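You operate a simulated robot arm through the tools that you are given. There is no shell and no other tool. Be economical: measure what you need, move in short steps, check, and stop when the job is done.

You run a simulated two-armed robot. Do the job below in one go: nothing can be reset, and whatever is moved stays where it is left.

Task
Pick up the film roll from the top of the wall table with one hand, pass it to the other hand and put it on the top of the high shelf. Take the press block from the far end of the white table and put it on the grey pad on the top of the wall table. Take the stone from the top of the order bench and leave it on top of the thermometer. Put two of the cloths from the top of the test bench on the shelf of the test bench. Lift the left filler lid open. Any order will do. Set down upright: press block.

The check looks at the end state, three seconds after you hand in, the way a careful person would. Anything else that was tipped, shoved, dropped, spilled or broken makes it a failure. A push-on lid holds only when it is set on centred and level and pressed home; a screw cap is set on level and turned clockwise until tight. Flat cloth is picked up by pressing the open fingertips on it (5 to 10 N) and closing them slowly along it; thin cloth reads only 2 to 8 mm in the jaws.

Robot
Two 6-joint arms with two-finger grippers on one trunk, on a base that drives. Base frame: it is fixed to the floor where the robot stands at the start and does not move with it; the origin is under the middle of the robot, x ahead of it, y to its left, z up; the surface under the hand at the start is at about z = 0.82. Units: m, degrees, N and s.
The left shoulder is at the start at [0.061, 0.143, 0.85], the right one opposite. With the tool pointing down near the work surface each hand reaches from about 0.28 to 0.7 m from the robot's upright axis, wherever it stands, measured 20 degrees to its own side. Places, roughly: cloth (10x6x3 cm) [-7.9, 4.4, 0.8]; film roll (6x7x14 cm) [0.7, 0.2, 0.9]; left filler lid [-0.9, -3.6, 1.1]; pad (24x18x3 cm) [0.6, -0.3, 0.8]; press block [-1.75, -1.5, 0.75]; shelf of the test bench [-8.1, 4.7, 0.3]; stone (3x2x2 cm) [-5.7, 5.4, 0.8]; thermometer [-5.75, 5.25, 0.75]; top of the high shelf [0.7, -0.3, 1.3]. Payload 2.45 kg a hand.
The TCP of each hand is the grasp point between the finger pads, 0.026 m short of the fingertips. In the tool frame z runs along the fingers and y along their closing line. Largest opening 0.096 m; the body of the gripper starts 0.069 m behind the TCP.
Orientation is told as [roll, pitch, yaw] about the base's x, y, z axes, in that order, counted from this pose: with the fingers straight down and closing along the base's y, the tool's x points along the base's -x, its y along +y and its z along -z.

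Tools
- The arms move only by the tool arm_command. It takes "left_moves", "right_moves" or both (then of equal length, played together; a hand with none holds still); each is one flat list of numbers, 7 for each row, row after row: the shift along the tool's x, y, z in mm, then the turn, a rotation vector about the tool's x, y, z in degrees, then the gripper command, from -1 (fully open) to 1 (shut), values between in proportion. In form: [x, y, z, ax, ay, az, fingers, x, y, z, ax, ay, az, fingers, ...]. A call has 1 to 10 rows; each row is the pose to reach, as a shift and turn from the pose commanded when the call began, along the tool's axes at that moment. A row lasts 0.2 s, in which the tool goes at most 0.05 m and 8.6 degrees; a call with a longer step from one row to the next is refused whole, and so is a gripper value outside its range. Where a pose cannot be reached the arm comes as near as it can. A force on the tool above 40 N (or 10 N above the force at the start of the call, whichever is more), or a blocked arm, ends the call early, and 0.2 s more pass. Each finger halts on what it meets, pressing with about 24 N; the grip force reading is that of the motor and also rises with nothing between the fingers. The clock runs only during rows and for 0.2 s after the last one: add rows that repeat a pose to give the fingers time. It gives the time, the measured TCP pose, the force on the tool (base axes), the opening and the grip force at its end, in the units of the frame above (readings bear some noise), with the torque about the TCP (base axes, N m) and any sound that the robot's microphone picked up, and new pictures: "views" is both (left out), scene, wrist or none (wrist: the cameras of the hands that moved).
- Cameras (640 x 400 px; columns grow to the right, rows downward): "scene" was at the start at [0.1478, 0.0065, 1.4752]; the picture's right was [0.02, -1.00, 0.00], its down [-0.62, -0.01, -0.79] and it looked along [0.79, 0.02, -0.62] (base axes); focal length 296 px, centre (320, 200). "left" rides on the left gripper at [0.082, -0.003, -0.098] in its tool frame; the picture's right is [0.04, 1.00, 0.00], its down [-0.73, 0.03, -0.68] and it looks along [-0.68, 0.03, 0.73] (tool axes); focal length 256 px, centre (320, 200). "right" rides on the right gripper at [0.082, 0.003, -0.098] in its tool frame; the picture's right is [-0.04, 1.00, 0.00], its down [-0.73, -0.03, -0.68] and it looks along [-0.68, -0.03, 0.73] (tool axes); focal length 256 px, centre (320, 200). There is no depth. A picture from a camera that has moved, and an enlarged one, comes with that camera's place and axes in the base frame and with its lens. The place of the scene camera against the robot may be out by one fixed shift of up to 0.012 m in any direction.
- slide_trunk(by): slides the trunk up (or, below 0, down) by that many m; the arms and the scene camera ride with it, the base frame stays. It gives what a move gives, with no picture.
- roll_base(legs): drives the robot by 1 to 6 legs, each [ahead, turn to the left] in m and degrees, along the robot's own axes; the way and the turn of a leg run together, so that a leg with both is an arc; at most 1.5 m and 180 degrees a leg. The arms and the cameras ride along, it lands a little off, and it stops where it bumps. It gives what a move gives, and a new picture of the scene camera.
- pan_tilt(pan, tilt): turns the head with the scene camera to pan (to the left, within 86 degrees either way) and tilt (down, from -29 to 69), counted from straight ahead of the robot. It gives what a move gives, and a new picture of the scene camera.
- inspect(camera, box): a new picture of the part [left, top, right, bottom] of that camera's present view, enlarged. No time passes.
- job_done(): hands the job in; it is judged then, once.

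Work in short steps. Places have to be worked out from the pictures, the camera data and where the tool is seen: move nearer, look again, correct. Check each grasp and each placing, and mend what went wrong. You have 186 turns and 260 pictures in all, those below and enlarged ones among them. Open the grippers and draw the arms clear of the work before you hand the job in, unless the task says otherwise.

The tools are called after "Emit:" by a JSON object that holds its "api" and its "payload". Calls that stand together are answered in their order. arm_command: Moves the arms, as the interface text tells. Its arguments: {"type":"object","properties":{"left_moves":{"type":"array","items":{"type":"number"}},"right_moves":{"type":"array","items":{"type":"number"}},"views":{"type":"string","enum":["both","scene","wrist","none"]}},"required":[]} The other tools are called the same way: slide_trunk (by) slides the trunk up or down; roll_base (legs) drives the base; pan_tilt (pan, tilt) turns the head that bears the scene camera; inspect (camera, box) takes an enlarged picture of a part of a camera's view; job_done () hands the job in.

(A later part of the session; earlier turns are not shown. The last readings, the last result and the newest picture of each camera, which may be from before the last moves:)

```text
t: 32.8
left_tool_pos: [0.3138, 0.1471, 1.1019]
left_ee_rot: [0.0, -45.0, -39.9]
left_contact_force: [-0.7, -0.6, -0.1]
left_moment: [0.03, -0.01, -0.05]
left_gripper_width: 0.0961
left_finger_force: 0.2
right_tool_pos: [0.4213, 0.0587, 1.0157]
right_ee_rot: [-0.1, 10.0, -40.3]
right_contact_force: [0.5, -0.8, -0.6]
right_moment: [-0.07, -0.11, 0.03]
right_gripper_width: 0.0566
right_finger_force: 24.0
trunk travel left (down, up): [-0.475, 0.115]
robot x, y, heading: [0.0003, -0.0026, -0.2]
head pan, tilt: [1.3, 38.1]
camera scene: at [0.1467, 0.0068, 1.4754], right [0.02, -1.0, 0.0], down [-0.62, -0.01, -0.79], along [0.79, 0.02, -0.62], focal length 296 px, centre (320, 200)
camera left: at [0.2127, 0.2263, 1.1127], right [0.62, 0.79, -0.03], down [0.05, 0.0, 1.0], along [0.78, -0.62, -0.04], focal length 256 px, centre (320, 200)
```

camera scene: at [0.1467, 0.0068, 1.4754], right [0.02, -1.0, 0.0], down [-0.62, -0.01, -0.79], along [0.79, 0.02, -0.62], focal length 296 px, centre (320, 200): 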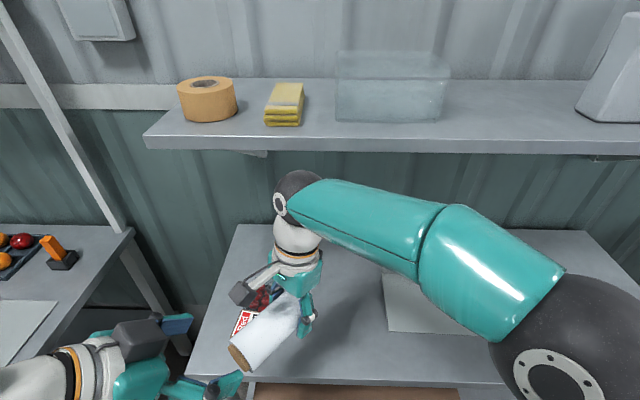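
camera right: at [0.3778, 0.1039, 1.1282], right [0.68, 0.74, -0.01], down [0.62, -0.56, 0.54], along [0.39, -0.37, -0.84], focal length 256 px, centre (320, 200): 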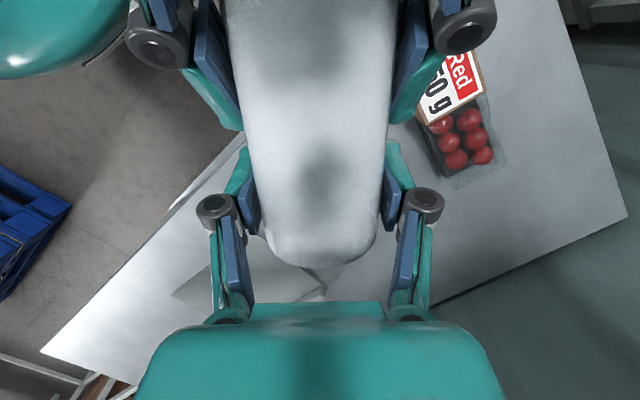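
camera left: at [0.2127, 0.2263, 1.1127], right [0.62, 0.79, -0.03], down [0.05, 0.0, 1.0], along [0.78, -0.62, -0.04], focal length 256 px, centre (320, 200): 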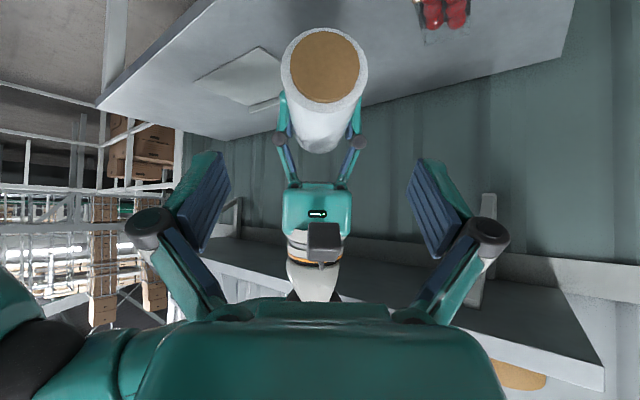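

The handover worked: the right hand alone holds the roll. I'll yaw the right hand back to straight and carry the roll slowly towards the right, clear of everything.

Emit:
{"api": "arm_command", "payload": {"right_moves": [-5, -9, -5, 0.3, 0, -2, 1, -15, -26, -15, 1, 0, -5.7, 1, -26, -45, -27, 1.8, 0, -10, 1, -38, -64, -38, 2.6, 0, -14.5, 1, -50, -84, -50, 3.4, 0, -19, 1, -62, -104, -62, 4.2, 0, -23.5, 1, -74, -124, -74, 5, 0, -28, 1, -86, -144, -86, 5.8, 0, -32.5, 1, -96, -162, -97, 6.5, 0, -36.5, 1, -103, -174, -104, 7, 0, -39.4, 1], "views": "none"}}

Emit:
{"api": "slide_trunk", "payload": {"by": 0.11}}

```text
t: 35.0
left_tool_pos: [0.3142, 0.1458, 1.1018]
left_ee_rot: [0.0, -45.1, -39.9]
left_contact_force: [-0.8, -0.2, -0.6]
left_moment: [0.0, -0.01, -0.01]
left_gripper_width: 0.0959
left_finger_force: 0.2
right_tool_pos: [0.4006, -0.1516, 1.098]
right_ee_rot: [0.1, 10.0, -0.2]
right_contact_force: [0.9, 0.4, -2.6]
right_moment: [-0.02, -0.08, 0.0]
right_gripper_width: 0.0568
right_finger_force: 24.1
trunk travel left (down, up): [-0.475, 0.115]
robot x, y, heading: [0.0002, -0.003, -0.1]
head pan, tilt: [1.3, 38.1]
```

```text
t: 36.4
left_tool_pos: [0.3141, 0.1458, 1.2109]
left_ee_rot: [0.0, -45.1, -39.9]
left_contact_force: [-0.6, -1.0, -0.2]
left_moment: [0.03, 0.01, 0.01]
left_gripper_width: 0.0963
left_finger_force: 0.1
right_tool_pos: [0.4005, -0.1504, 1.2069]
right_ee_rot: [0.0, 10.1, -0.3]
right_contact_force: [1.1, -0.2, -3.2]
right_moment: [-0.01, -0.12, -0.01]
right_gripper_width: 0.0569
right_finger_force: 23.6
trunk travel left (down, up): [-0.585, 0.005]
robot x, y, heading: [0.0008, -0.0013, 0.2]
head pan, tilt: [1.3, 38.1]
```

Trunk is up. I'll pitch the right hand towards horizontal so the roll hangs upright, while rising above shelf level and moving right.

Emit:
{"api": "arm_command", "payload": {"right_moves": [1, -8, -12, 0, -4, 0, 1, 4, -25, -37, 0, -12, 0, 1, 7, -44, -64, 0, -20.5, 0, 1, 10, -63, -92, 0, -29, 0, 1, 12, -82, -120, 0, -37.5, 0, 1, 15, -101, -148, 0, -46, 0, 1, 18, -120, -176, 0, -54.5, 0, 1, 20, -140, -204, 0, -63, 0, 1, 23, -160, -232, 0, -71.5, 0, 1, 25, -175, -255, 0, -80, 0, 1], "views": "both"}}

```text
t: 38.6
left_tool_pos: [0.3135, 0.1471, 1.2118]
left_ee_rot: [-0.1, -45.0, -39.9]
left_contact_force: [-1.0, 0.5, 0.8]
left_moment: [0.02, 0.0, -0.04]
left_gripper_width: 0.096
left_finger_force: 0.2
right_tool_pos: [0.4163, -0.3271, 1.4648]
right_ee_rot: [-0.1, -70.2, -0.3]
right_contact_force: [0.2, -0.5, -2.2]
right_moment: [0.02, -0.03, 0.02]
right_gripper_width: 0.057
right_finger_force: 24.2
trunk travel left (down, up): [-0.585, 0.005]
robot x, y, heading: [-0.0002, -0.0027, 0.1]
head pan, tilt: [1.3, 38.1]
camera scene: at [0.1467, 0.0062, 1.5853], right [0.02, -1.0, 0.0], down [-0.62, -0.01, -0.79], along [0.79, 0.02, -0.62], focal length 296 px, centre (320, 200)
camera right: at [0.296, -0.3224, 1.4225], right [0.02, 1.0, 0.04], down [-0.39, -0.03, 0.92], along [0.92, -0.03, 0.39], focal length 256 px, centre (320, 200)
```

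scene: 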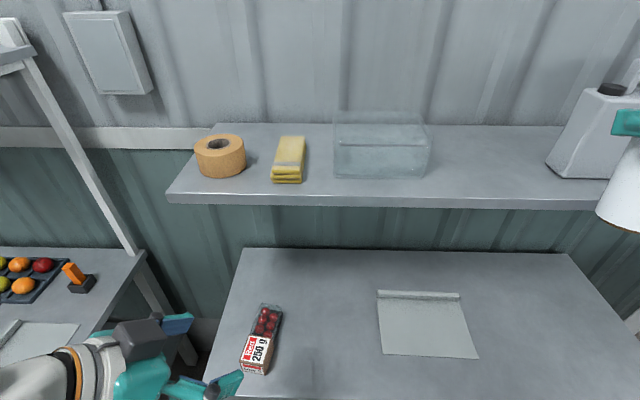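
right: 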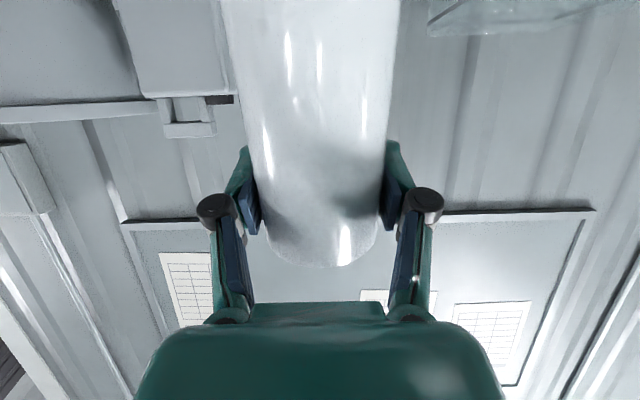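

From the two head heights I get the shelf top at about z 1.256 and its front edge at x 0.585. The free spot is y -0.2 to -0.45. I'll move the roll in over the shelf at [0.67, -0.33] with the bottom about 6 cm above it.

Emit:
{"api": "arm_command", "payload": {"right_moves": [-4, 0, 20, 0, -1.5, 0, 1, -11, 0, 54, 0, -3, 0, 1, -18, 0, 90, 0, -4.5, 0, 1, -25, 0, 128, 0, -6, 0, 1, -33, 0, 166, 0, -7.5, 0, 1, -40, 0, 204, 0, -9, 0, 1, -46, 0, 236, 0, -10, 0, 1, -50, 0, 253, 0, -10, 0, 1, -50, 0, 253, 0, -10, 0, 1], "views": "both"}}

Emit:
{"api": "pan_tilt", "payload": {"pan": -35, "tilt": 15}}

```text
t: 40.6
left_tool_pos: [0.3136, 0.1469, 1.2117]
left_ee_rot: [0.0, -44.9, -39.9]
left_contact_force: [-0.2, 0.2, -0.7]
left_moment: [0.0, 0.03, 0.01]
left_gripper_width: 0.0963
left_finger_force: 0.0
right_tool_pos: [0.6733, -0.3268, 1.4226]
right_ee_rot: [0.1, -80.0, -0.3]
right_contact_force: [0.0, 0.0, -2.4]
right_moment: [-0.03, -0.02, -0.01]
right_gripper_width: 0.0569
right_finger_force: 24.0
trunk travel left (down, up): [-0.585, 0.005]
robot x, y, heading: [-0.0028, 0.004, 0.0]
head pan, tilt: [1.3, 38.1]
camera scene: at [0.1474, 0.0063, 1.5853], right [0.02, -1.0, 0.0], down [-0.62, -0.01, -0.79], along [0.79, 0.02, -0.62], focal length 296 px, centre (320, 200)
camera right: at [0.5621, -0.3217, 1.361], right [0.01, 1.0, 0.04], down [-0.54, -0.03, 0.84], along [0.84, -0.03, 0.54], focal length 256 px, centre (320, 200)
```

scene: 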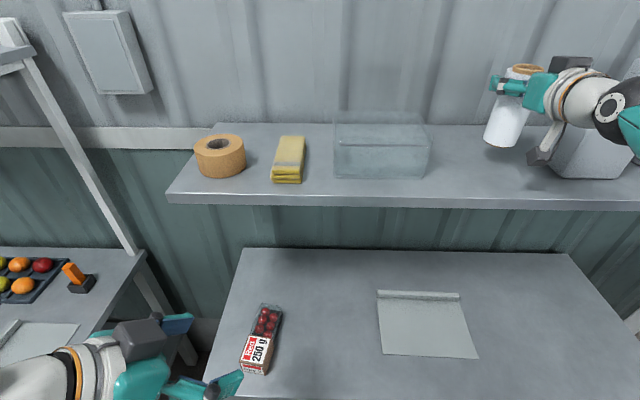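
right: 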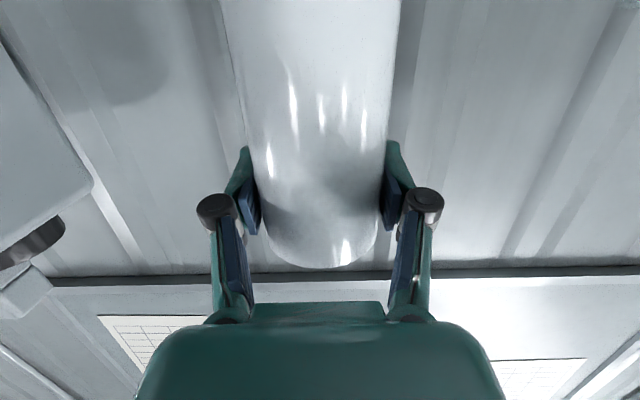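

```text
t: 41.6
left_tool_pos: [0.3138, 0.1458, 1.2113]
left_ee_rot: [-0.1, -45.0, -39.9]
left_contact_force: [-0.9, -0.6, -0.8]
left_moment: [0.0, 0.02, 0.04]
left_gripper_width: 0.0959
left_finger_force: 0.0
right_tool_pos: [0.6731, -0.3271, 1.423]
right_ee_rot: [-0.1, -79.9, -0.3]
right_contact_force: [1.0, 0.0, -2.5]
right_moment: [-0.01, -0.01, 0.05]
right_gripper_width: 0.0568
right_finger_force: 23.9
trunk travel left (down, up): [-0.585, 0.005]
robot x, y, heading: [0.0003, -0.0008, 0.0]
head pan, tilt: [-35.0, 15.0]
camera scene: at [0.1381, -0.0492, 1.6218], right [-0.57, -0.82, 0.0], down [-0.21, 0.15, -0.97], along [0.79, -0.55, -0.26], focal length 296 px, centre (320, 200)
```

scene: 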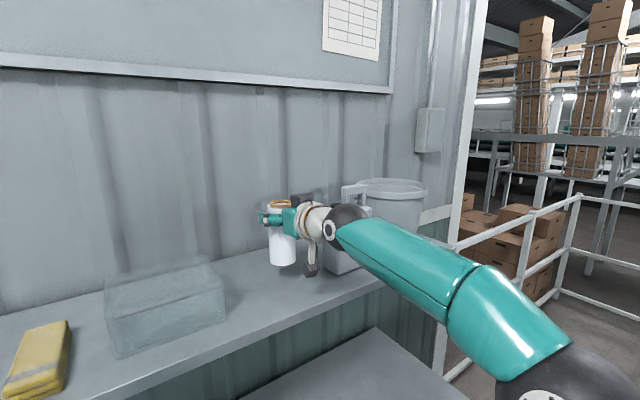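

The roll hangs upright over the free shelf area. I'll lower it 50 mm and look before touching down.

Emit:
{"api": "arm_command", "payload": {"right_moves": [10, 0, 2, 0, 0, 0, 1, 20, 0, 3, 0, 0, 0, 1, 30, 0, 5, 0, 0, 0, 1, 40, 0, 7, 0, 0, 0, 1, 49, 0, 9, 0, 0, 0, 1], "views": "none"}}

Emit:
{"api": "inspect", "payload": {"camera": "scene", "box": [220, 170, 380, 300]}}

```text
t: 42.8
left_tool_pos: [0.314, 0.1459, 1.2112]
left_ee_rot: [0.0, -44.9, -39.9]
left_contact_force: [0.5, -0.6, 0.1]
left_moment: [-0.01, 0.01, -0.01]
left_gripper_width: 0.0961
left_finger_force: 0.1
right_tool_pos: [0.6746, -0.3269, 1.3765]
right_ee_rot: [0.0, -80.4, -0.2]
right_contact_force: [2.0, 0.1, 7.5]
right_moment: [-0.01, 0.08, 0.02]
right_gripper_width: 0.0568
right_finger_force: 24.5
trunk travel left (down, up): [-0.585, 0.005]
robot x, y, heading: [-0.0032, -0.0018, 0.1]
head pan, tilt: [-35.0, 15.0]
```

```text
3.08 times, centred on (300, 235) of scene
camera zoom: at [0.1373, -0.0486, 1.6222], right [-0.57, -0.82, 0.0], down [-0.21, 0.15, -0.97], along [0.79, -0.55, -0.26], focal length 912 px, centre (382, 92)
```

zoom: 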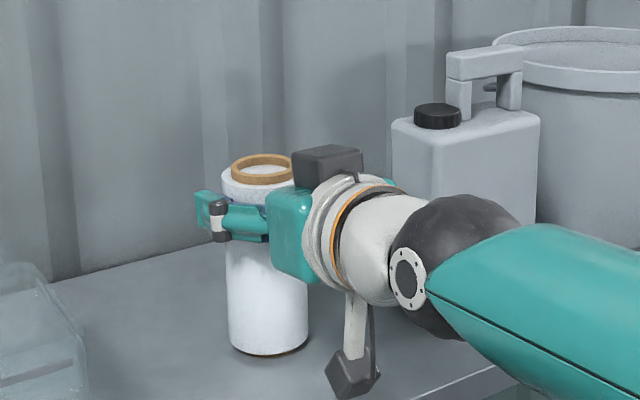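

The shelf carries the roll now (+7.5 N) and it stands upright. I'll open and withdraw straight back.

Emit:
{"api": "arm_command", "payload": {"right_moves": [0, 0, 0, 0, 0, 0, 0.4, 0, 0, 0, 0, 0, 0, 0, 0, 0, 0, 0, 0, 0, -0.5, 0, 0, 0, 0, 0, 0, -0.9, 0, 0, 0, 0, 0, 0, -0.9, 0, 0, -15, 0, 0, 0, -0.9, 0, 0, -50, 0, 0, 0, -0.9, 0, 0, -90, 0, 0, 0, -0.9, 0, 0, -135, 0, 0, 0, -0.9, 0, 0, -180, 0, 0, 0, -0.9], "views": "none"}}

Emit:
{"api": "inspect", "payload": {"camera": "scene", "box": [160, 130, 480, 330]}}

```text
t: 45.0
left_tool_pos: [0.312, 0.1469, 1.2136]
left_ee_rot: [0.1, -45.1, -40.0]
left_contact_force: [-0.2, -0.6, 0.0]
left_moment: [0.01, -0.02, 0.03]
left_gripper_width: 0.0961
left_finger_force: 0.2
right_tool_pos: [0.494, -0.3281, 1.4064]
right_ee_rot: [-0.2, -80.1, 0.0]
right_contact_force: [-0.1, -1.1, -0.9]
right_moment: [0.0, -0.01, -0.05]
right_gripper_width: 0.0913
right_finger_force: 0.1
trunk travel left (down, up): [-0.585, 0.005]
robot x, y, heading: [-0.0043, 0.0, -0.2]
head pan, tilt: [-35.0, 15.0]
```

```text
2.00 times, centred on (320, 230) of scene
camera zoom: at [0.1349, -0.0489, 1.6222], right [-0.57, -0.82, 0.0], down [-0.21, 0.15, -0.97], along [0.79, -0.55, -0.26], focal length 593 px, centre (320, 140)
```

zoom: 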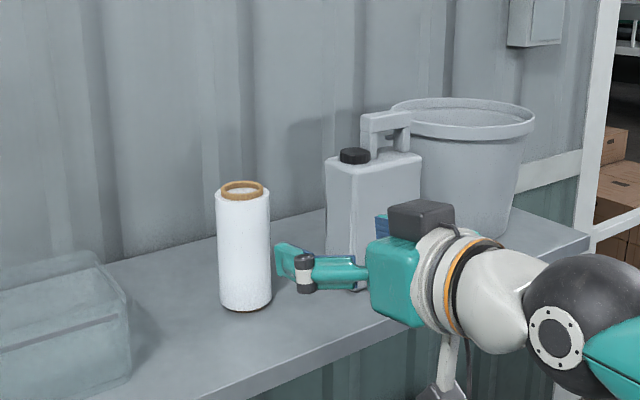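

The roll stands upright on the shelf. I'll fold both arms to compact tool-down poses for driving.

Emit:
{"api": "arm_command", "payload": {"right_moves": [16, 4, -7, 0, 8, 0, -1, 33, 8, -14, 0, 16, 0, -1, 50, 12, -22, 0, 24, 0, -1, 66, 16, -29, 0, 32, 0, -1, 83, 20, -36, 0, 40, 0, -1, 99, 24, -43, 0, 48, 0, -1, 116, 28, -50, 0, 56, 0, -1, 132, 32, -58, 0, 64, 0, -1, 149, 36, -65, 0, 72, 0, -1, 165, 40, -72, 0, 80, 0, -1], "left_moves": [3, 10, -3, -1.6, 4.3, -3.8, -1, 6, 19, -6, -3.1, 8.6, -7.6, -1, 9, 29, -9, -4.7, 12.9, -11.4, -1, 12, 38, -12, -6.3, 17.2, -15.2, -1, 14, 48, -14, -7.9, 21.6, -19, -1, 17, 58, -17, -9.4, 25.9, -22.7, -1, 20, 67, -20, -11, 30.2, -26.5, -1, 23, 77, -23, -12.6, 34.5, -30.3, -1, 26, 86, -26, -14.1, 38.8, -34.1, -1, 29, 96, -29, -15.7, 43.1, -37.9, -1], "views": "none"}}

Emit:
{"api": "pan_tilt", "payload": {"pan": -86, "tilt": 20}}

Emit:
{"api": "pan_tilt", "payload": {"pan": 86, "tilt": 20}}

```text
t: 47.2
left_tool_pos: [0.3446, 0.2465, 1.2107]
left_ee_rot: [0.0, 0.1, 0.2]
left_contact_force: [0.6, -0.2, 0.3]
left_moment: [0.0, 0.04, 0.0]
left_gripper_width: 0.0961
left_finger_force: 0.0
right_tool_pos: [0.3985, -0.2865, 1.2556]
right_ee_rot: [0.0, 0.4, -0.3]
right_contact_force: [0.6, 0.3, 0.3]
right_moment: [0.01, 0.05, 0.01]
right_gripper_width: 0.0959
right_finger_force: 0.1
trunk travel left (down, up): [-0.585, 0.005]
robot x, y, heading: [-0.0025, -0.0013, -0.0]
head pan, tilt: [-35.0, 15.0]
```

```text
t: 48.4
left_tool_pos: [0.3432, 0.2464, 1.2105]
left_ee_rot: [0.0, 0.0, 0.1]
left_contact_force: [0.2, -0.2, 0.1]
left_moment: [0.02, 0.01, 0.0]
left_gripper_width: 0.0959
left_finger_force: 0.0
right_tool_pos: [0.3971, -0.2847, 1.256]
right_ee_rot: [0.0, 0.0, -0.3]
right_contact_force: [1.2, 0.2, 0.1]
right_moment: [0.0, 0.01, 0.01]
right_gripper_width: 0.096
right_finger_force: 0.0
trunk travel left (down, up): [-0.585, 0.005]
robot x, y, heading: [-0.0012, 0.0009, -0.0]
head pan, tilt: [-85.9, 20.0]
camera scene: at [0.0678, -0.0883, 1.6138], right [-1.0, -0.07, 0.0], down [-0.02, 0.34, -0.94], along [0.07, -0.94, -0.34], focal length 296 px, centre (320, 200)
```

scene: 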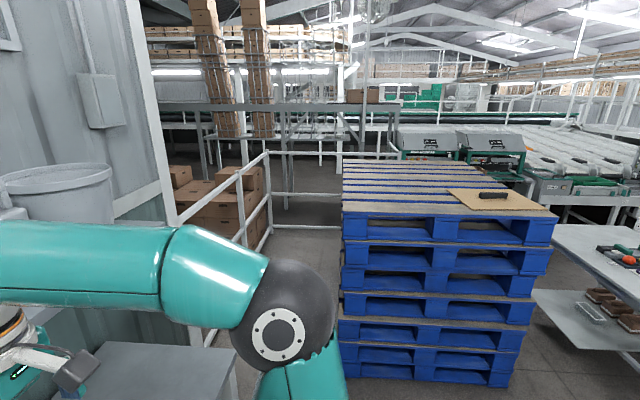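

```text
t: 51.0
left_tool_pos: [0.3439, 0.2468, 1.2111]
left_ee_rot: [0.0, -0.2, 0.1]
left_contact_force: [-0.8, 0.0, 0.7]
left_moment: [-0.03, 0.01, -0.02]
left_gripper_width: 0.0962
left_finger_force: 0.1
right_tool_pos: [0.3978, -0.2843, 1.2575]
right_ee_rot: [0.0, 0.1, -0.4]
right_contact_force: [-0.2, 0.3, 0.9]
right_moment: [0.0, 0.01, -0.01]
right_gripper_width: 0.096
right_finger_force: 0.1
trunk travel left (down, up): [-0.585, 0.005]
robot x, y, heading: [0.0017, -0.0015, -0.1]
head pan, tilt: [85.9, 20.0]
camera scene: at [0.0679, 0.0974, 1.6138], right [1.0, -0.07, 0.0], down [-0.02, -0.34, -0.94], along [0.07, 0.94, -0.34], focal length 296 px, centre (320, 200)
```

scene: 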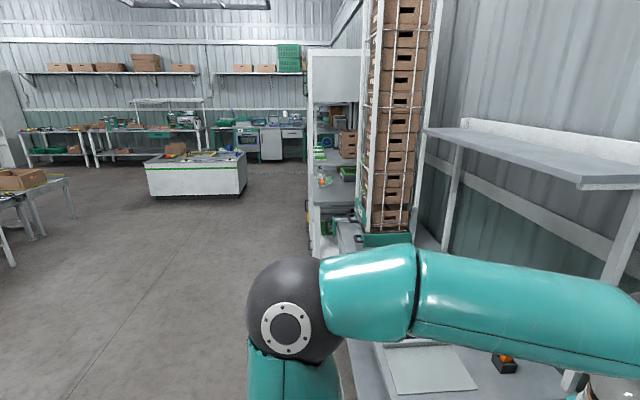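

The pallets are to the right, and the white table with tools is behind them on the right. I'll back away from the wall table and turn right to see it.

Emit:
{"api": "pan_tilt", "payload": {"pan": 0, "tilt": 25}}

Emit:
{"api": "roll_base", "payload": {"legs": [[-0.5, 0], [0, -130]]}}

```text
t: 52.6
left_tool_pos: [0.3448, 0.248, 1.2105]
left_ee_rot: [0.0, -0.1, 0.1]
left_contact_force: [-0.6, -0.1, 0.5]
left_moment: [-0.01, 0.03, -0.02]
left_gripper_width: 0.096
left_finger_force: 0.1
right_tool_pos: [0.3963, -0.2859, 1.2566]
right_ee_rot: [0.0, 0.0, -0.3]
right_contact_force: [0.9, 0.3, 0.8]
right_moment: [-0.01, 0.01, -0.03]
right_gripper_width: 0.0959
right_finger_force: 0.0
trunk travel left (down, up): [-0.585, 0.005]
robot x, y, heading: [-0.0007, -0.0001, -0.2]
head pan, tilt: [0.0, 25.0]
camera scene: at [0.1534, 0.0046, 1.6057], right [0.0, -1.0, 0.0], down [-0.42, 0.0, -0.91], along [0.91, 0.0, -0.42], focal length 296 px, centre (320, 200)
```

scene: 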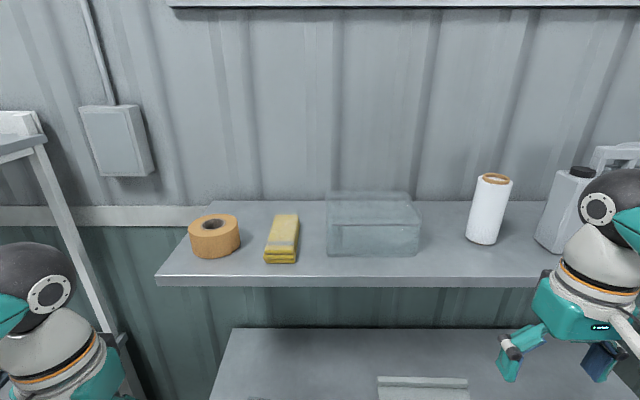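

```text
t: 55.5
left_tool_pos: [-0.0743, 0.2465, 1.2115]
left_ee_rot: [0.0, -0.1, 0.1]
left_contact_force: [-0.8, -0.3, 0.0]
left_moment: [0.02, -0.05, -0.01]
left_gripper_width: 0.0958
left_finger_force: 0.0
right_tool_pos: [-0.0216, -0.2835, 1.2575]
right_ee_rot: [-0.1, -0.1, -0.2]
right_contact_force: [-0.3, -0.3, 0.9]
right_moment: [0.03, 0.0, 0.04]
right_gripper_width: 0.0961
right_finger_force: 0.0
trunk travel left (down, up): [-0.585, 0.005]
robot x, y, heading: [-0.4171, -0.0016, -0.3]
head pan, tilt: [0.0, 25.0]
stopped in leg 1: the robot was blocked; the commanded pose is now the measured one
camera scene: at [-0.2655, 0.0036, 1.606], right [0.0, -1.0, 0.0], down [-0.42, 0.0, -0.91], along [0.91, 0.0, -0.42], focal length 296 px, centre (320, 200)
```

scene: 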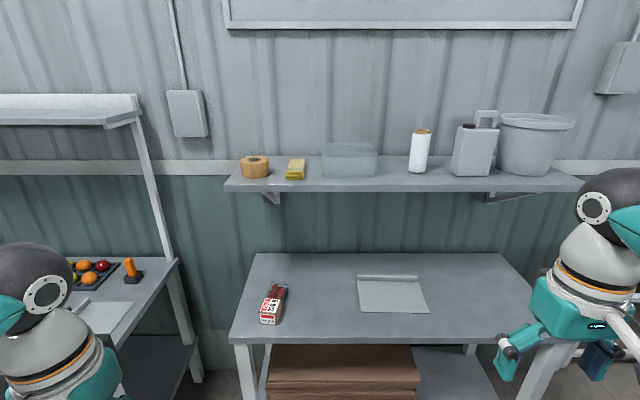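

Something behind blocked the base at x -0.42. I'll move a bit forward, turn right and look at what's there.

Emit:
{"api": "roll_base", "payload": {"legs": [[0.1, 0], [0, -60]]}}

Emit:
{"api": "pan_tilt", "payload": {"pan": -75, "tilt": 40}}

```text
t: 59.7
left_tool_pos: [0.0715, -0.1803, 1.211]
left_ee_rot: [0.0, 0.0, -60.3]
left_contact_force: [-0.3, -0.4, 0.4]
left_moment: [-0.02, 0.0, 0.02]
left_gripper_width: 0.096
left_finger_force: 0.0
right_tool_pos: [-0.3664, -0.4895, 1.2564]
right_ee_rot: [-0.1, 0.1, -60.7]
right_contact_force: [-0.4, -0.5, 0.9]
right_moment: [0.03, -0.02, -0.01]
right_gripper_width: 0.0962
right_finger_force: 0.0
trunk travel left (down, up): [-0.585, 0.005]
robot x, y, heading: [-0.2865, 0.0137, -60.7]
head pan, tilt: [0.0, 25.0]
camera scene: at [-0.2099, -0.1157, 1.6056], right [-0.87, -0.49, 0.0], down [-0.21, 0.37, -0.91], along [0.45, -0.79, -0.42], focal length 296 px, centre (320, 200)
```

scene: 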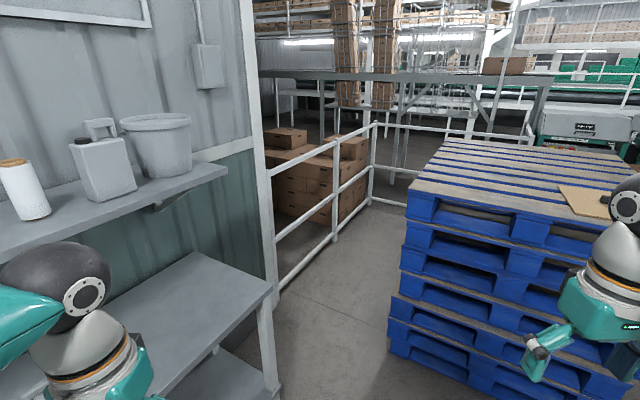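

```text
t: 61.2
left_tool_pos: [0.0698, -0.1797, 1.2118]
left_ee_rot: [0.0, 0.0, -60.3]
left_contact_force: [0.8, 0.1, -1.0]
left_moment: [0.01, -0.03, -0.01]
left_gripper_width: 0.0961
left_finger_force: 0.0
right_tool_pos: [-0.3659, -0.488, 1.2577]
right_ee_rot: [0.1, 0.1, -60.7]
right_contact_force: [0.0, -0.7, -0.2]
right_moment: [0.0, -0.02, 0.01]
right_gripper_width: 0.0963
right_finger_force: 0.0
trunk travel left (down, up): [-0.585, 0.005]
robot x, y, heading: [-0.283, 0.0138, -60.6]
head pan, tilt: [-75.0, 40.0]
camera scene: at [-0.3163, -0.0951, 1.5824], right [-0.7, 0.71, 0.0], down [0.46, 0.45, -0.77], along [-0.55, -0.54, -0.64], focal length 296 px, centre (320, 200)
```

scene: 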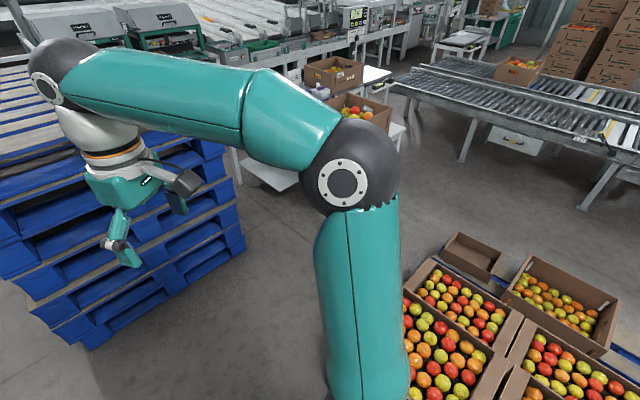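

Fruit boxes on a pallet stand behind me. There's a passage towards the white table between them and the blue pallets, so I'll turn that way and look.

Emit:
{"api": "pan_tilt", "payload": {"pan": 0, "tilt": 35}}

Emit:
{"api": "roll_base", "payload": {"legs": [[0, -55]]}}

```text
t: 62.6
left_tool_pos: [0.0705, -0.1796, 1.2127]
left_ee_rot: [0.0, 0.1, -60.3]
left_contact_force: [-0.1, -1.1, 0.8]
left_moment: [0.02, -0.01, 0.0]
left_gripper_width: 0.096
left_finger_force: 0.0
right_tool_pos: [-0.3649, -0.4886, 1.2578]
right_ee_rot: [0.0, 0.1, -60.7]
right_contact_force: [0.3, -0.8, 0.0]
right_moment: [0.01, 0.0, -0.01]
right_gripper_width: 0.0962
right_finger_force: 0.0
trunk travel left (down, up): [-0.585, 0.005]
robot x, y, heading: [-0.2826, 0.0133, -60.4]
head pan, tilt: [0.0, 35.0]
camera scene: at [-0.212, -0.1119, 1.5899], right [-0.87, -0.49, 0.0], down [-0.28, 0.5, -0.82], along [0.4, -0.71, -0.57], focal length 296 px, centre (320, 200)
```

scene: 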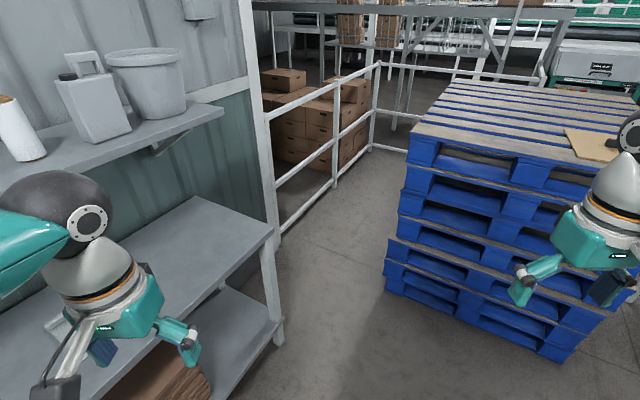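

```text
t: 65.8
left_tool_pos: [-0.2374, -0.3872, 1.2119]
left_ee_rot: [0.1, 0.0, -115.1]
left_contact_force: [-0.1, 0.2, 0.0]
left_moment: [0.04, -0.01, 0.0]
left_gripper_width: 0.096
left_finger_force: 0.1
right_tool_pos: [-0.7412, -0.2079, 1.257]
right_ee_rot: [0.1, 0.1, -115.4]
right_contact_force: [-0.5, -0.2, -0.5]
right_moment: [0.02, -0.01, 0.0]
right_gripper_width: 0.096
right_finger_force: 0.1
trunk travel left (down, up): [-0.585, 0.005]
robot x, y, heading: [-0.2579, 0.0035, -115.3]
head pan, tilt: [0.0, 35.0]
camera scene: at [-0.3209, -0.1273, 1.5899], right [-0.9, 0.43, 0.0], down [0.25, 0.52, -0.82], along [-0.35, -0.74, -0.57], focal length 296 px, centre (320, 200)
```

scene: 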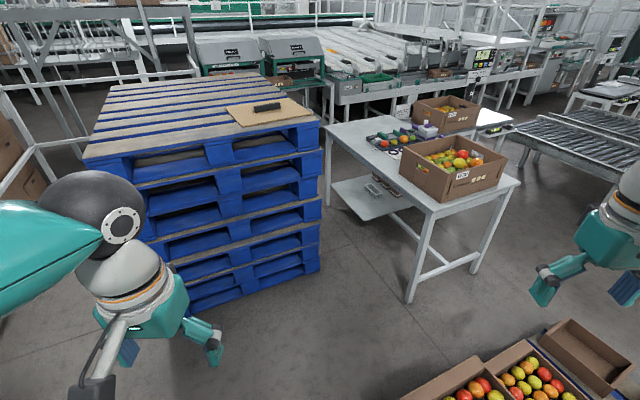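

There's the white table with fruit boxes, tools and a purple item. I'll zoom in to find the press block.

Emit:
{"api": "inspect", "payload": {"camera": "scene", "box": [320, 80, 530, 220]}}

```text
2.86 times, centred on (425, 150) of scene
camera zoom: at [-0.3209, -0.1273, 1.5899], right [-0.9, 0.43, 0.0], down [0.25, 0.52, -0.82], along [-0.35, -0.74, -0.57], focal length 847 px, centre (20, 343)
```

zoom: 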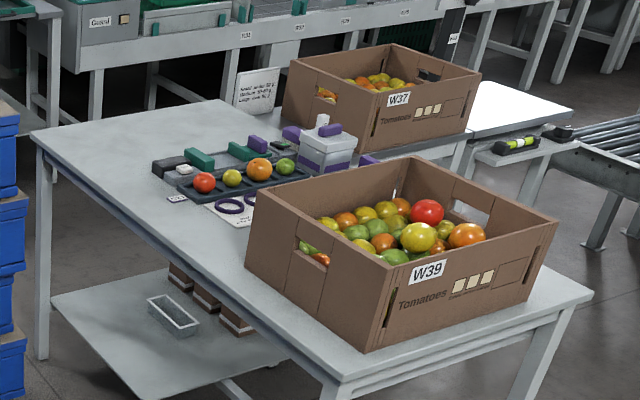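

The grey block with the knob at about [-1.76, -1.5] fits the press block. It sits near the table's far long side. I'll look to the right to map the fruit pallet, the conveyor and the gap beside the table.

Emit:
{"api": "pan_tilt", "payload": {"pan": -50, "tilt": 35}}

Emit:
{"api": "pan_tilt", "payload": {"pan": -86, "tilt": 45}}

```text
t: 67.0
left_tool_pos: [-0.2363, -0.3873, 1.2121]
left_ee_rot: [-0.1, 0.0, -115.1]
left_contact_force: [1.1, -0.7, 0.2]
left_moment: [0.03, 0.02, 0.01]
left_gripper_width: 0.0957
left_finger_force: 0.1
right_tool_pos: [-0.7399, -0.2092, 1.2581]
right_ee_rot: [0.0, 0.0, -115.4]
right_contact_force: [-0.2, 0.0, 0.3]
right_moment: [0.0, -0.02, -0.01]
right_gripper_width: 0.0961
right_finger_force: 0.1
trunk travel left (down, up): [-0.585, 0.005]
robot x, y, heading: [-0.2598, 0.0023, -115.3]
head pan, tilt: [-50.0, 35.0]
camera scene: at [-0.3683, -0.0699, 1.5899], right [-0.25, 0.97, 0.0], down [0.55, 0.15, -0.82], along [-0.79, -0.21, -0.57], focal length 296 px, centre (320, 200)
```

scene: 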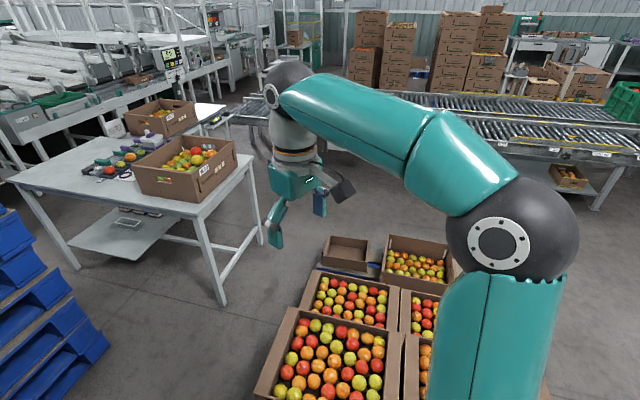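

```text
t: 68.0
left_tool_pos: [-0.2372, -0.3875, 1.2126]
left_ee_rot: [0.0, 0.1, -115.1]
left_contact_force: [0.2, -0.3, -0.3]
left_moment: [-0.03, 0.01, 0.0]
left_gripper_width: 0.0961
left_finger_force: 0.1
right_tool_pos: [-0.7413, -0.2079, 1.2569]
right_ee_rot: [0.0, 0.2, -115.5]
right_contact_force: [-0.6, -0.9, 0.4]
right_moment: [0.01, 0.03, 0.0]
right_gripper_width: 0.0962
right_finger_force: 0.1
trunk travel left (down, up): [-0.585, 0.005]
robot x, y, heading: [-0.2569, 0.0035, -115.6]
head pan, tilt: [-85.9, 45.0]
camera scene: at [-0.359, -0.0178, 1.5751], right [0.36, 0.93, 0.0], down [0.66, -0.26, -0.71], along [-0.66, 0.26, -0.71], focal length 296 px, centre (320, 200)
```

scene: 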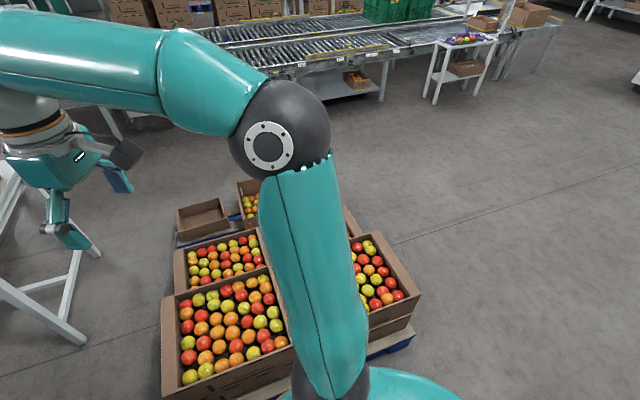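

The fruit pallet spans x -0.75 to -1.75 and y -0.4 to 0.6, and the conveyor edge is near x -2.5. I'll go round the north side of the fruit pallet and come down along the far side of the table.

Emit:
{"api": "roll_base", "payload": {"legs": [[0, -77], [0, -77.5], [1.2, 0], [0, 90]]}}

Emit:
{"api": "pan_tilt", "payload": {"pan": 30, "tilt": 30}}

```text
t: 72.0
left_tool_pos: [-0.6284, -0.1111, 1.2125]
left_ee_rot: [0.2, 0.0, 169.1]
left_contact_force: [0.2, 1.2, -0.5]
left_moment: [-0.08, 0.0, 0.02]
left_gripper_width: 0.0962
left_finger_force: 0.0
right_tool_pos: [-0.5788, 0.4211, 1.2577]
right_ee_rot: [0.1, 0.1, 168.8]
right_contact_force: [0.2, 0.2, -1.4]
right_moment: [-0.1, 0.02, -0.01]
right_gripper_width: 0.0961
right_finger_force: 0.0
trunk travel left (down, up): [-0.585, 0.005]
robot x, y, heading: [-0.2654, -0.0408, 169.8]
head pan, tilt: [-85.9, 45.0]
stopped in leg 1: the robot was blocked; the commanded pose is now the measured one
camera scene: at [-0.3123, 0.0606, 1.5748], right [0.99, -0.11, 0.0], down [-0.08, -0.71, -0.7], along [0.08, 0.7, -0.71], focal length 296 px, centre (320, 200)
```

scene: 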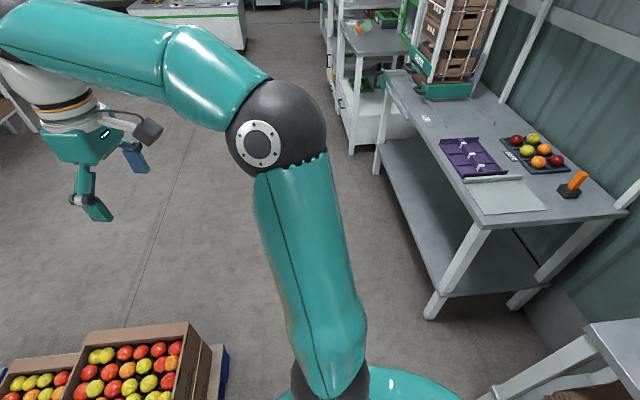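

```text
t: 73.9
left_tool_pos: [-0.6281, -0.1141, 1.2112]
left_ee_rot: [0.0, 0.0, 169.2]
left_contact_force: [0.3, 0.2, -0.9]
left_moment: [0.03, 0.03, -0.03]
left_gripper_width: 0.0959
left_finger_force: 0.1
right_tool_pos: [-0.5792, 0.4172, 1.2585]
right_ee_rot: [-0.1, 0.2, 168.8]
right_contact_force: [-0.3, -0.1, -0.6]
right_moment: [0.01, 0.01, -0.01]
right_gripper_width: 0.0959
right_finger_force: 0.0
trunk travel left (down, up): [-0.585, 0.005]
robot x, y, heading: [-0.2625, -0.0412, 169.5]
head pan, tilt: [30.0, 30.0]
camera scene: at [-0.4073, -0.055, 1.5977], right [-0.33, 0.94, 0.0], down [0.47, 0.17, -0.87], along [-0.82, -0.29, -0.5], focal length 296 px, centre (320, 200)
```

scene: 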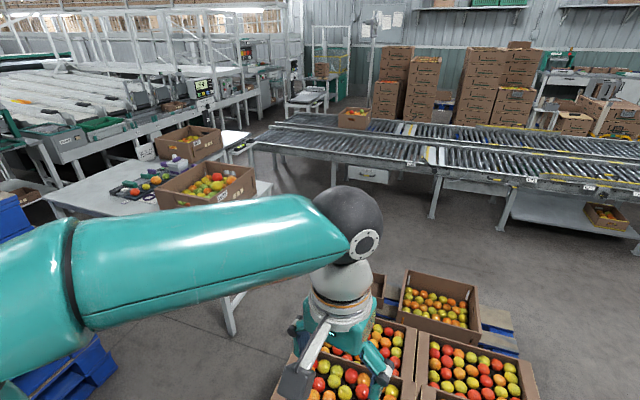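

The base corner touched the fruit pallet while turning. I'll back off toward the wall table a little, finish the turn to face north, and drive.

Emit:
{"api": "roll_base", "payload": {"legs": [[-0.14, 0], [0, -79.5], [1.25, 0]]}}

```text
t: 79.2
left_tool_pos: [-0.2696, 0.2804, 1.2138]
left_ee_rot: [0.2, 0.0, 91.1]
left_contact_force: [0.2, -0.2, 0.1]
left_moment: [0.0, 0.09, -0.01]
left_gripper_width: 0.0959
left_finger_force: 0.0
right_tool_pos: [0.2593, 0.3424, 1.258]
right_ee_rot: [0.1, 0.0, 90.8]
right_contact_force: [0.7, -0.8, 0.7]
right_moment: [0.01, 0.07, 0.05]
right_gripper_width: 0.096
right_finger_force: 0.0
trunk travel left (down, up): [-0.585, 0.005]
robot x, y, heading: [-0.1663, -0.0629, 92.2]
head pan, tilt: [30.0, 30.0]
stopped in leg 2: the robot was blocked; the commanded pose is now the measured one
camera scene: at [-0.2147, 0.0788, 1.5979], right [0.85, 0.53, 0.0], down [0.26, -0.42, -0.87], along [-0.46, 0.73, -0.5], focal length 296 px, centre (320, 200)
```

scene: 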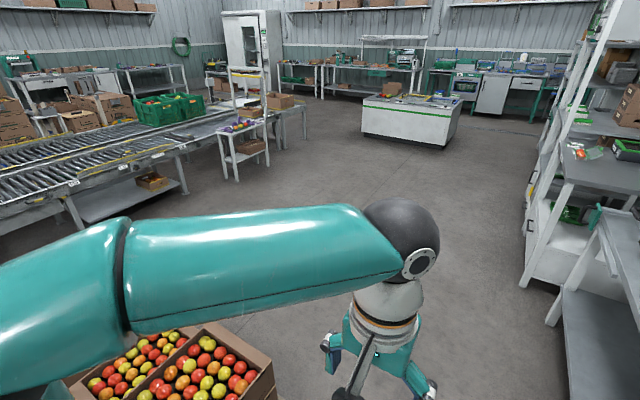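

The turn is practically complete at heading 92°. The way north looks free between the fruit boxes and the left bench, so I'll drive ahead in a short leg first.

Emit:
{"api": "roll_base", "payload": {"legs": [[0.35, 4], [0.8, 0]]}}

```text
t: 85.3
left_tool_pos: [-0.3873, 1.4061, 1.2134]
left_ee_rot: [0.0, -0.1, 93.8]
left_contact_force: [-0.4, 0.3, 0.3]
left_moment: [-0.01, 0.04, 0.02]
left_gripper_width: 0.0962
left_finger_force: 0.1
right_tool_pos: [0.1402, 1.494, 1.2601]
right_ee_rot: [0.0, 0.1, 93.6]
right_contact_force: [-0.2, 1.4, -0.8]
right_moment: [-0.01, 0.03, 0.04]
right_gripper_width: 0.0959
right_finger_force: 0.1
trunk travel left (down, up): [-0.585, 0.005]
robot x, y, heading: [-0.2664, 1.066, 94.8]
head pan, tilt: [30.0, 30.0]
camera scene: at [-0.3211, 1.2071, 1.5976], right [0.82, 0.57, 0.0], down [0.29, -0.41, -0.87], along [-0.49, 0.71, -0.5], focal length 296 px, centre (320, 200)
```

scene: 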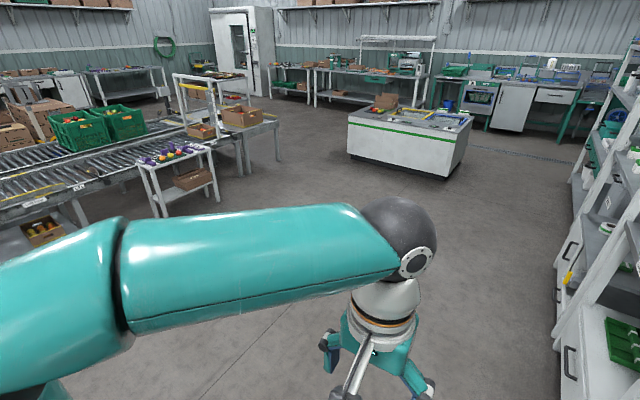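

I'm clear to the north. I'll drive west past the fruit pallet, then turn to face south along the gap between it and the conveyor.

Emit:
{"api": "roll_base", "payload": {"legs": [[0, 85.2], [1.5, 0], [0.2, 0], [0, 82]]}}

Emit:
{"api": "pan_tilt", "payload": {"pan": 0, "tilt": 35}}

```text
t: 89.5
left_tool_pos: [-0.6245, 0.999, 1.2155]
left_ee_rot: [-0.2, -0.2, 174.4]
left_contact_force: [0.5, -0.8, -0.3]
left_moment: [0.08, 0.04, 0.02]
left_gripper_width: 0.0962
left_finger_force: 0.0
right_tool_pos: [-0.6246, 1.5338, 1.2623]
right_ee_rot: [-0.4, 0.1, 174.2]
right_contact_force: [-0.1, 0.6, 0.4]
right_moment: [0.06, -0.02, 0.01]
right_gripper_width: 0.096
right_finger_force: 0.1
trunk travel left (down, up): [-0.585, 0.005]
robot x, y, heading: [-0.2659, 1.1163, 176.0]
head pan, tilt: [30.0, 30.0]
stopped in leg 1: the robot was blocked; the commanded pose is now the measured one
camera scene: at [-0.4072, 1.0786, 1.5975], right [-0.44, 0.9, 0.0], down [0.45, 0.22, -0.86], along [-0.78, -0.38, -0.5], focal length 296 px, centre (320, 200)
```

scene: 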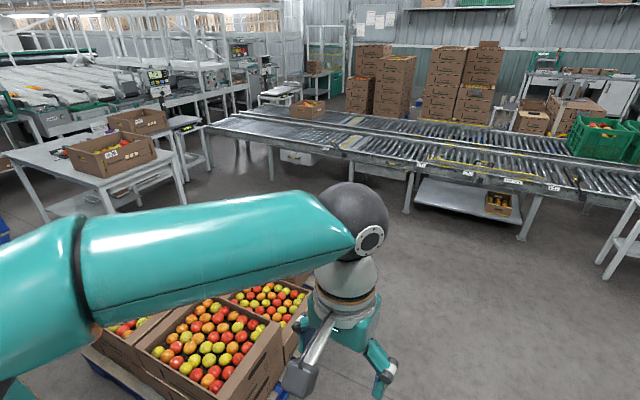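

```text
t: 90.4
left_tool_pos: [-0.6243, 1.0018, 1.2153]
left_ee_rot: [0.0, 0.0, 174.4]
left_contact_force: [-0.7, -0.2, 0.6]
left_moment: [0.03, 0.01, 0.01]
left_gripper_width: 0.0959
left_finger_force: 0.1
right_tool_pos: [-0.6247, 1.5374, 1.2615]
right_ee_rot: [0.0, 0.1, 174.2]
right_contact_force: [0.2, 0.8, 0.0]
right_moment: [0.02, 0.0, 0.0]
right_gripper_width: 0.0962
right_finger_force: 0.1
trunk travel left (down, up): [-0.585, 0.005]
robot x, y, heading: [-0.2663, 1.1162, 175.9]
head pan, tilt: [0.0, 35.0]
camera scene: at [-0.4131, 1.1281, 1.5899], right [0.07, 1.0, 0.0], down [0.57, -0.04, -0.82], along [-0.82, 0.06, -0.57], focal length 296 px, centre (320, 200)
```

scene: 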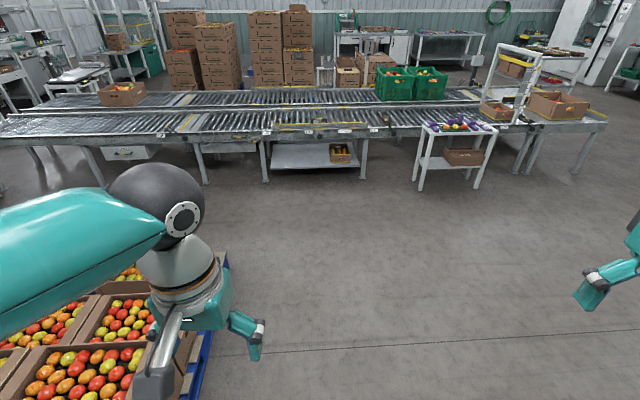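

The stops come near the end of large turns, so I'll use turns of 45° or less. Heading is 176°; I'll drive west and then turn south in two steps.

Emit:
{"api": "roll_base", "payload": {"legs": [[1.0, 4], [0.7, 0], [0, 41], [0, 41]]}}

```text
t: 103.5
left_tool_pos: [-1.8915, 0.7702, 1.2165]
left_ee_rot: [-0.1, -0.1, -100.6]
left_contact_force: [0.7, -0.7, 0.3]
left_moment: [0.01, 0.07, -0.02]
left_gripper_width: 0.096
left_finger_force: 0.1
right_tool_pos: [-2.423, 0.8175, 1.2633]
right_ee_rot: [-0.2, 0.2, -100.9]
right_contact_force: [0.3, 0.0, 1.5]
right_moment: [0.03, 0.06, 0.01]
right_gripper_width: 0.0965
right_finger_force: 0.2
trunk travel left (down, up): [-0.585, 0.005]
robot x, y, heading: [-2.0157, 1.146, -98.7]
head pan, tilt: [0.0, 35.0]
stopped in leg 4: the robot was blocked; the commanded pose is now the measured one
camera scene: at [-2.0349, 1.002, 1.5898], right [-0.99, 0.15, 0.0], down [0.09, 0.57, -0.82], along [-0.13, -0.81, -0.57], focal length 296 px, centre (320, 200)
```

scene: 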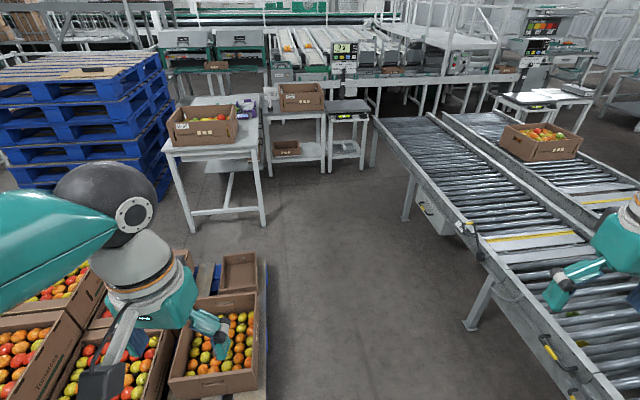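

The W37 box is on a separate table further south. There is standing room at about [-2.35, -1.0] west of the white table, so I'll drive there with clearance to the fruit pallet.

Emit:
{"api": "roll_base", "payload": {"legs": [[0, -15], [0.72, 0], [0, 22], [1.4, 0]]}}

```text
t: 116.4
left_tool_pos: [-2.125, -1.2571, 1.2167]
left_ee_rot: [0.1, 0.0, -92.3]
left_contact_force: [0.5, 0.4, -0.5]
left_moment: [0.0, -0.02, 0.02]
left_gripper_width: 0.0962
left_finger_force: 0.0
right_tool_pos: [-2.6591, -1.2882, 1.2611]
right_ee_rot: [0.0, 0.2, -92.5]
right_contact_force: [0.3, -0.1, 0.4]
right_moment: [0.02, -0.01, 0.0]
right_gripper_width: 0.096
right_finger_force: 0.1
trunk travel left (down, up): [-0.585, 0.005]
robot x, y, heading: [-2.2986, -0.9083, -90.4]
head pan, tilt: [0.0, 35.0]
camera scene: at [-2.3004, -1.049, 1.5899], right [-1.0, 0.01, 0.0], down [0.0, 0.57, -0.82], along [0.0, -0.82, -0.57], focal length 296 px, centre (320, 200)
```

scene: 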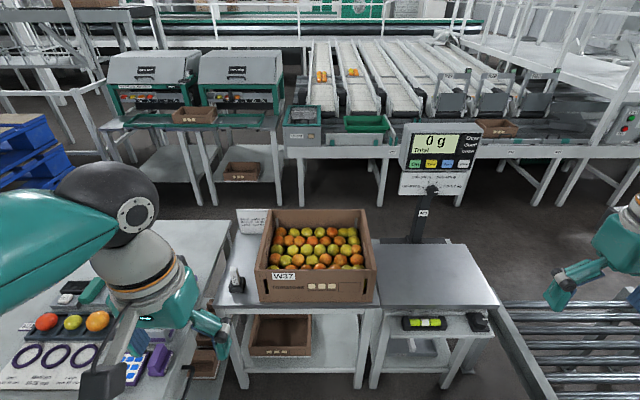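

I'm beside the table's far side and the tools are to the left. I'll turn left 35° and look down at them.

Emit:
{"api": "roll_base", "payload": {"legs": [[0, 32]]}}

Emit:
{"api": "pan_tilt", "payload": {"pan": 10, "tilt": 42}}

```text
t: 118.5
left_tool_pos: [-1.9679, -1.1116, 1.2158]
left_ee_rot: [0.1, -0.1, -60.7]
left_contact_force: [0.0, 0.3, 0.3]
left_moment: [0.0, -0.03, -0.02]
left_gripper_width: 0.096
left_finger_force: 0.1
right_tool_pos: [-2.4056, -1.4175, 1.2616]
right_ee_rot: [0.0, 0.1, -61.0]
right_contact_force: [0.0, 0.3, -0.1]
right_moment: [0.02, 0.02, 0.02]
right_gripper_width: 0.0958
right_finger_force: 0.0
trunk travel left (down, up): [-0.585, 0.005]
robot x, y, heading: [-2.3168, -0.9142, -58.6]
head pan, tilt: [0.0, 35.0]
camera scene: at [-2.2374, -1.0335, 1.59], right [-0.85, -0.52, 0.0], down [-0.3, 0.49, -0.82], along [0.43, -0.7, -0.57], focal length 296 px, centre (320, 200)
```

scene: 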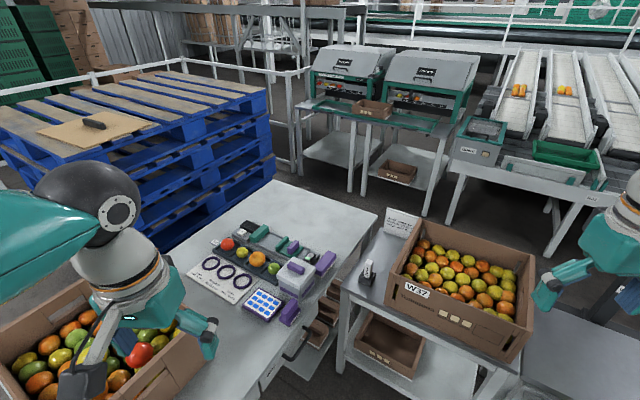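

```text
t: 119.2
left_tool_pos: [-1.9676, -1.1122, 1.2176]
left_ee_rot: [0.0, 0.0, -60.7]
left_contact_force: [0.9, -0.1, -0.3]
left_moment: [0.0, 0.03, 0.01]
left_gripper_width: 0.096
left_finger_force: 0.1
right_tool_pos: [-2.405, -1.4176, 1.2616]
right_ee_rot: [0.1, 0.1, -60.9]
right_contact_force: [-0.5, -0.5, -0.9]
right_moment: [0.0, -0.01, -0.02]
right_gripper_width: 0.0959
right_finger_force: 0.1
trunk travel left (down, up): [-0.585, 0.005]
robot x, y, heading: [-2.3154, -0.9096, -58.6]
head pan, tilt: [10.0, 42.0]
camera scene: at [-2.2281, -1.0215, 1.5795], right [-0.75, -0.66, 0.0], down [-0.44, 0.5, -0.74], along [0.49, -0.56, -0.67], focal length 296 px, centre (320, 200)
```

scene: 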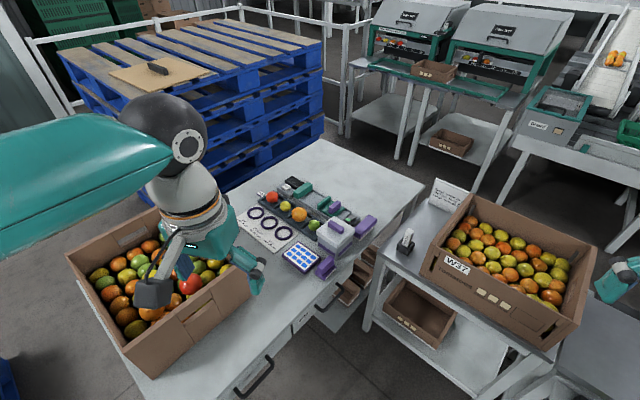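

Emit:
{"api": "inspect", "payload": {"camera": "scene", "box": [220, 160, 400, 290]}}

```text
3.08 times, centred on (310, 225) of scene
camera zoom: at [-2.2281, -1.0215, 1.5795], right [-0.75, -0.66, 0.0], down [-0.44, 0.5, -0.74], along [0.49, -0.56, -0.67], focal length 912 px, centre (351, 123)
```

zoom: 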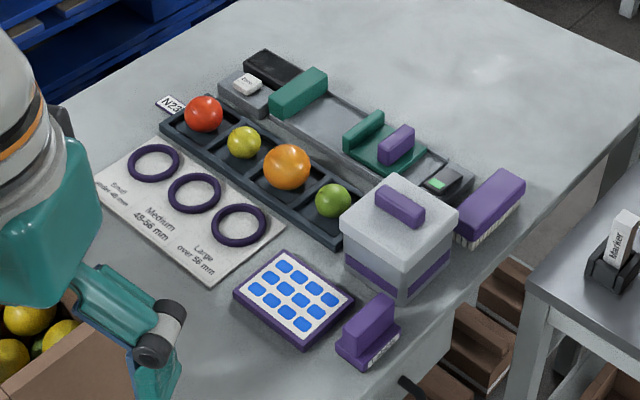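

There are several candidates: the grey cube with a handle, the purple-handled stamps and the tablet. The left wrist camera already points there, so I'll look through it.

Emit:
{"api": "inspect", "payload": {"camera": "left", "box": [120, 60, 520, 310]}}

```text
1.60 times, centred on (320, 185) of left
camera zoom: at [-2.0117, -1.0417, 1.3147], right [0.85, 0.52, 0.0], down [0.38, -0.62, 0.68], along [0.36, -0.58, -0.73], focal length 410 px, centre (320, 224)
```

zoom: 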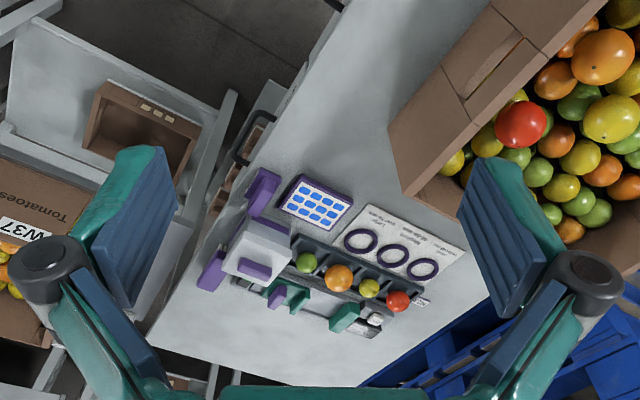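

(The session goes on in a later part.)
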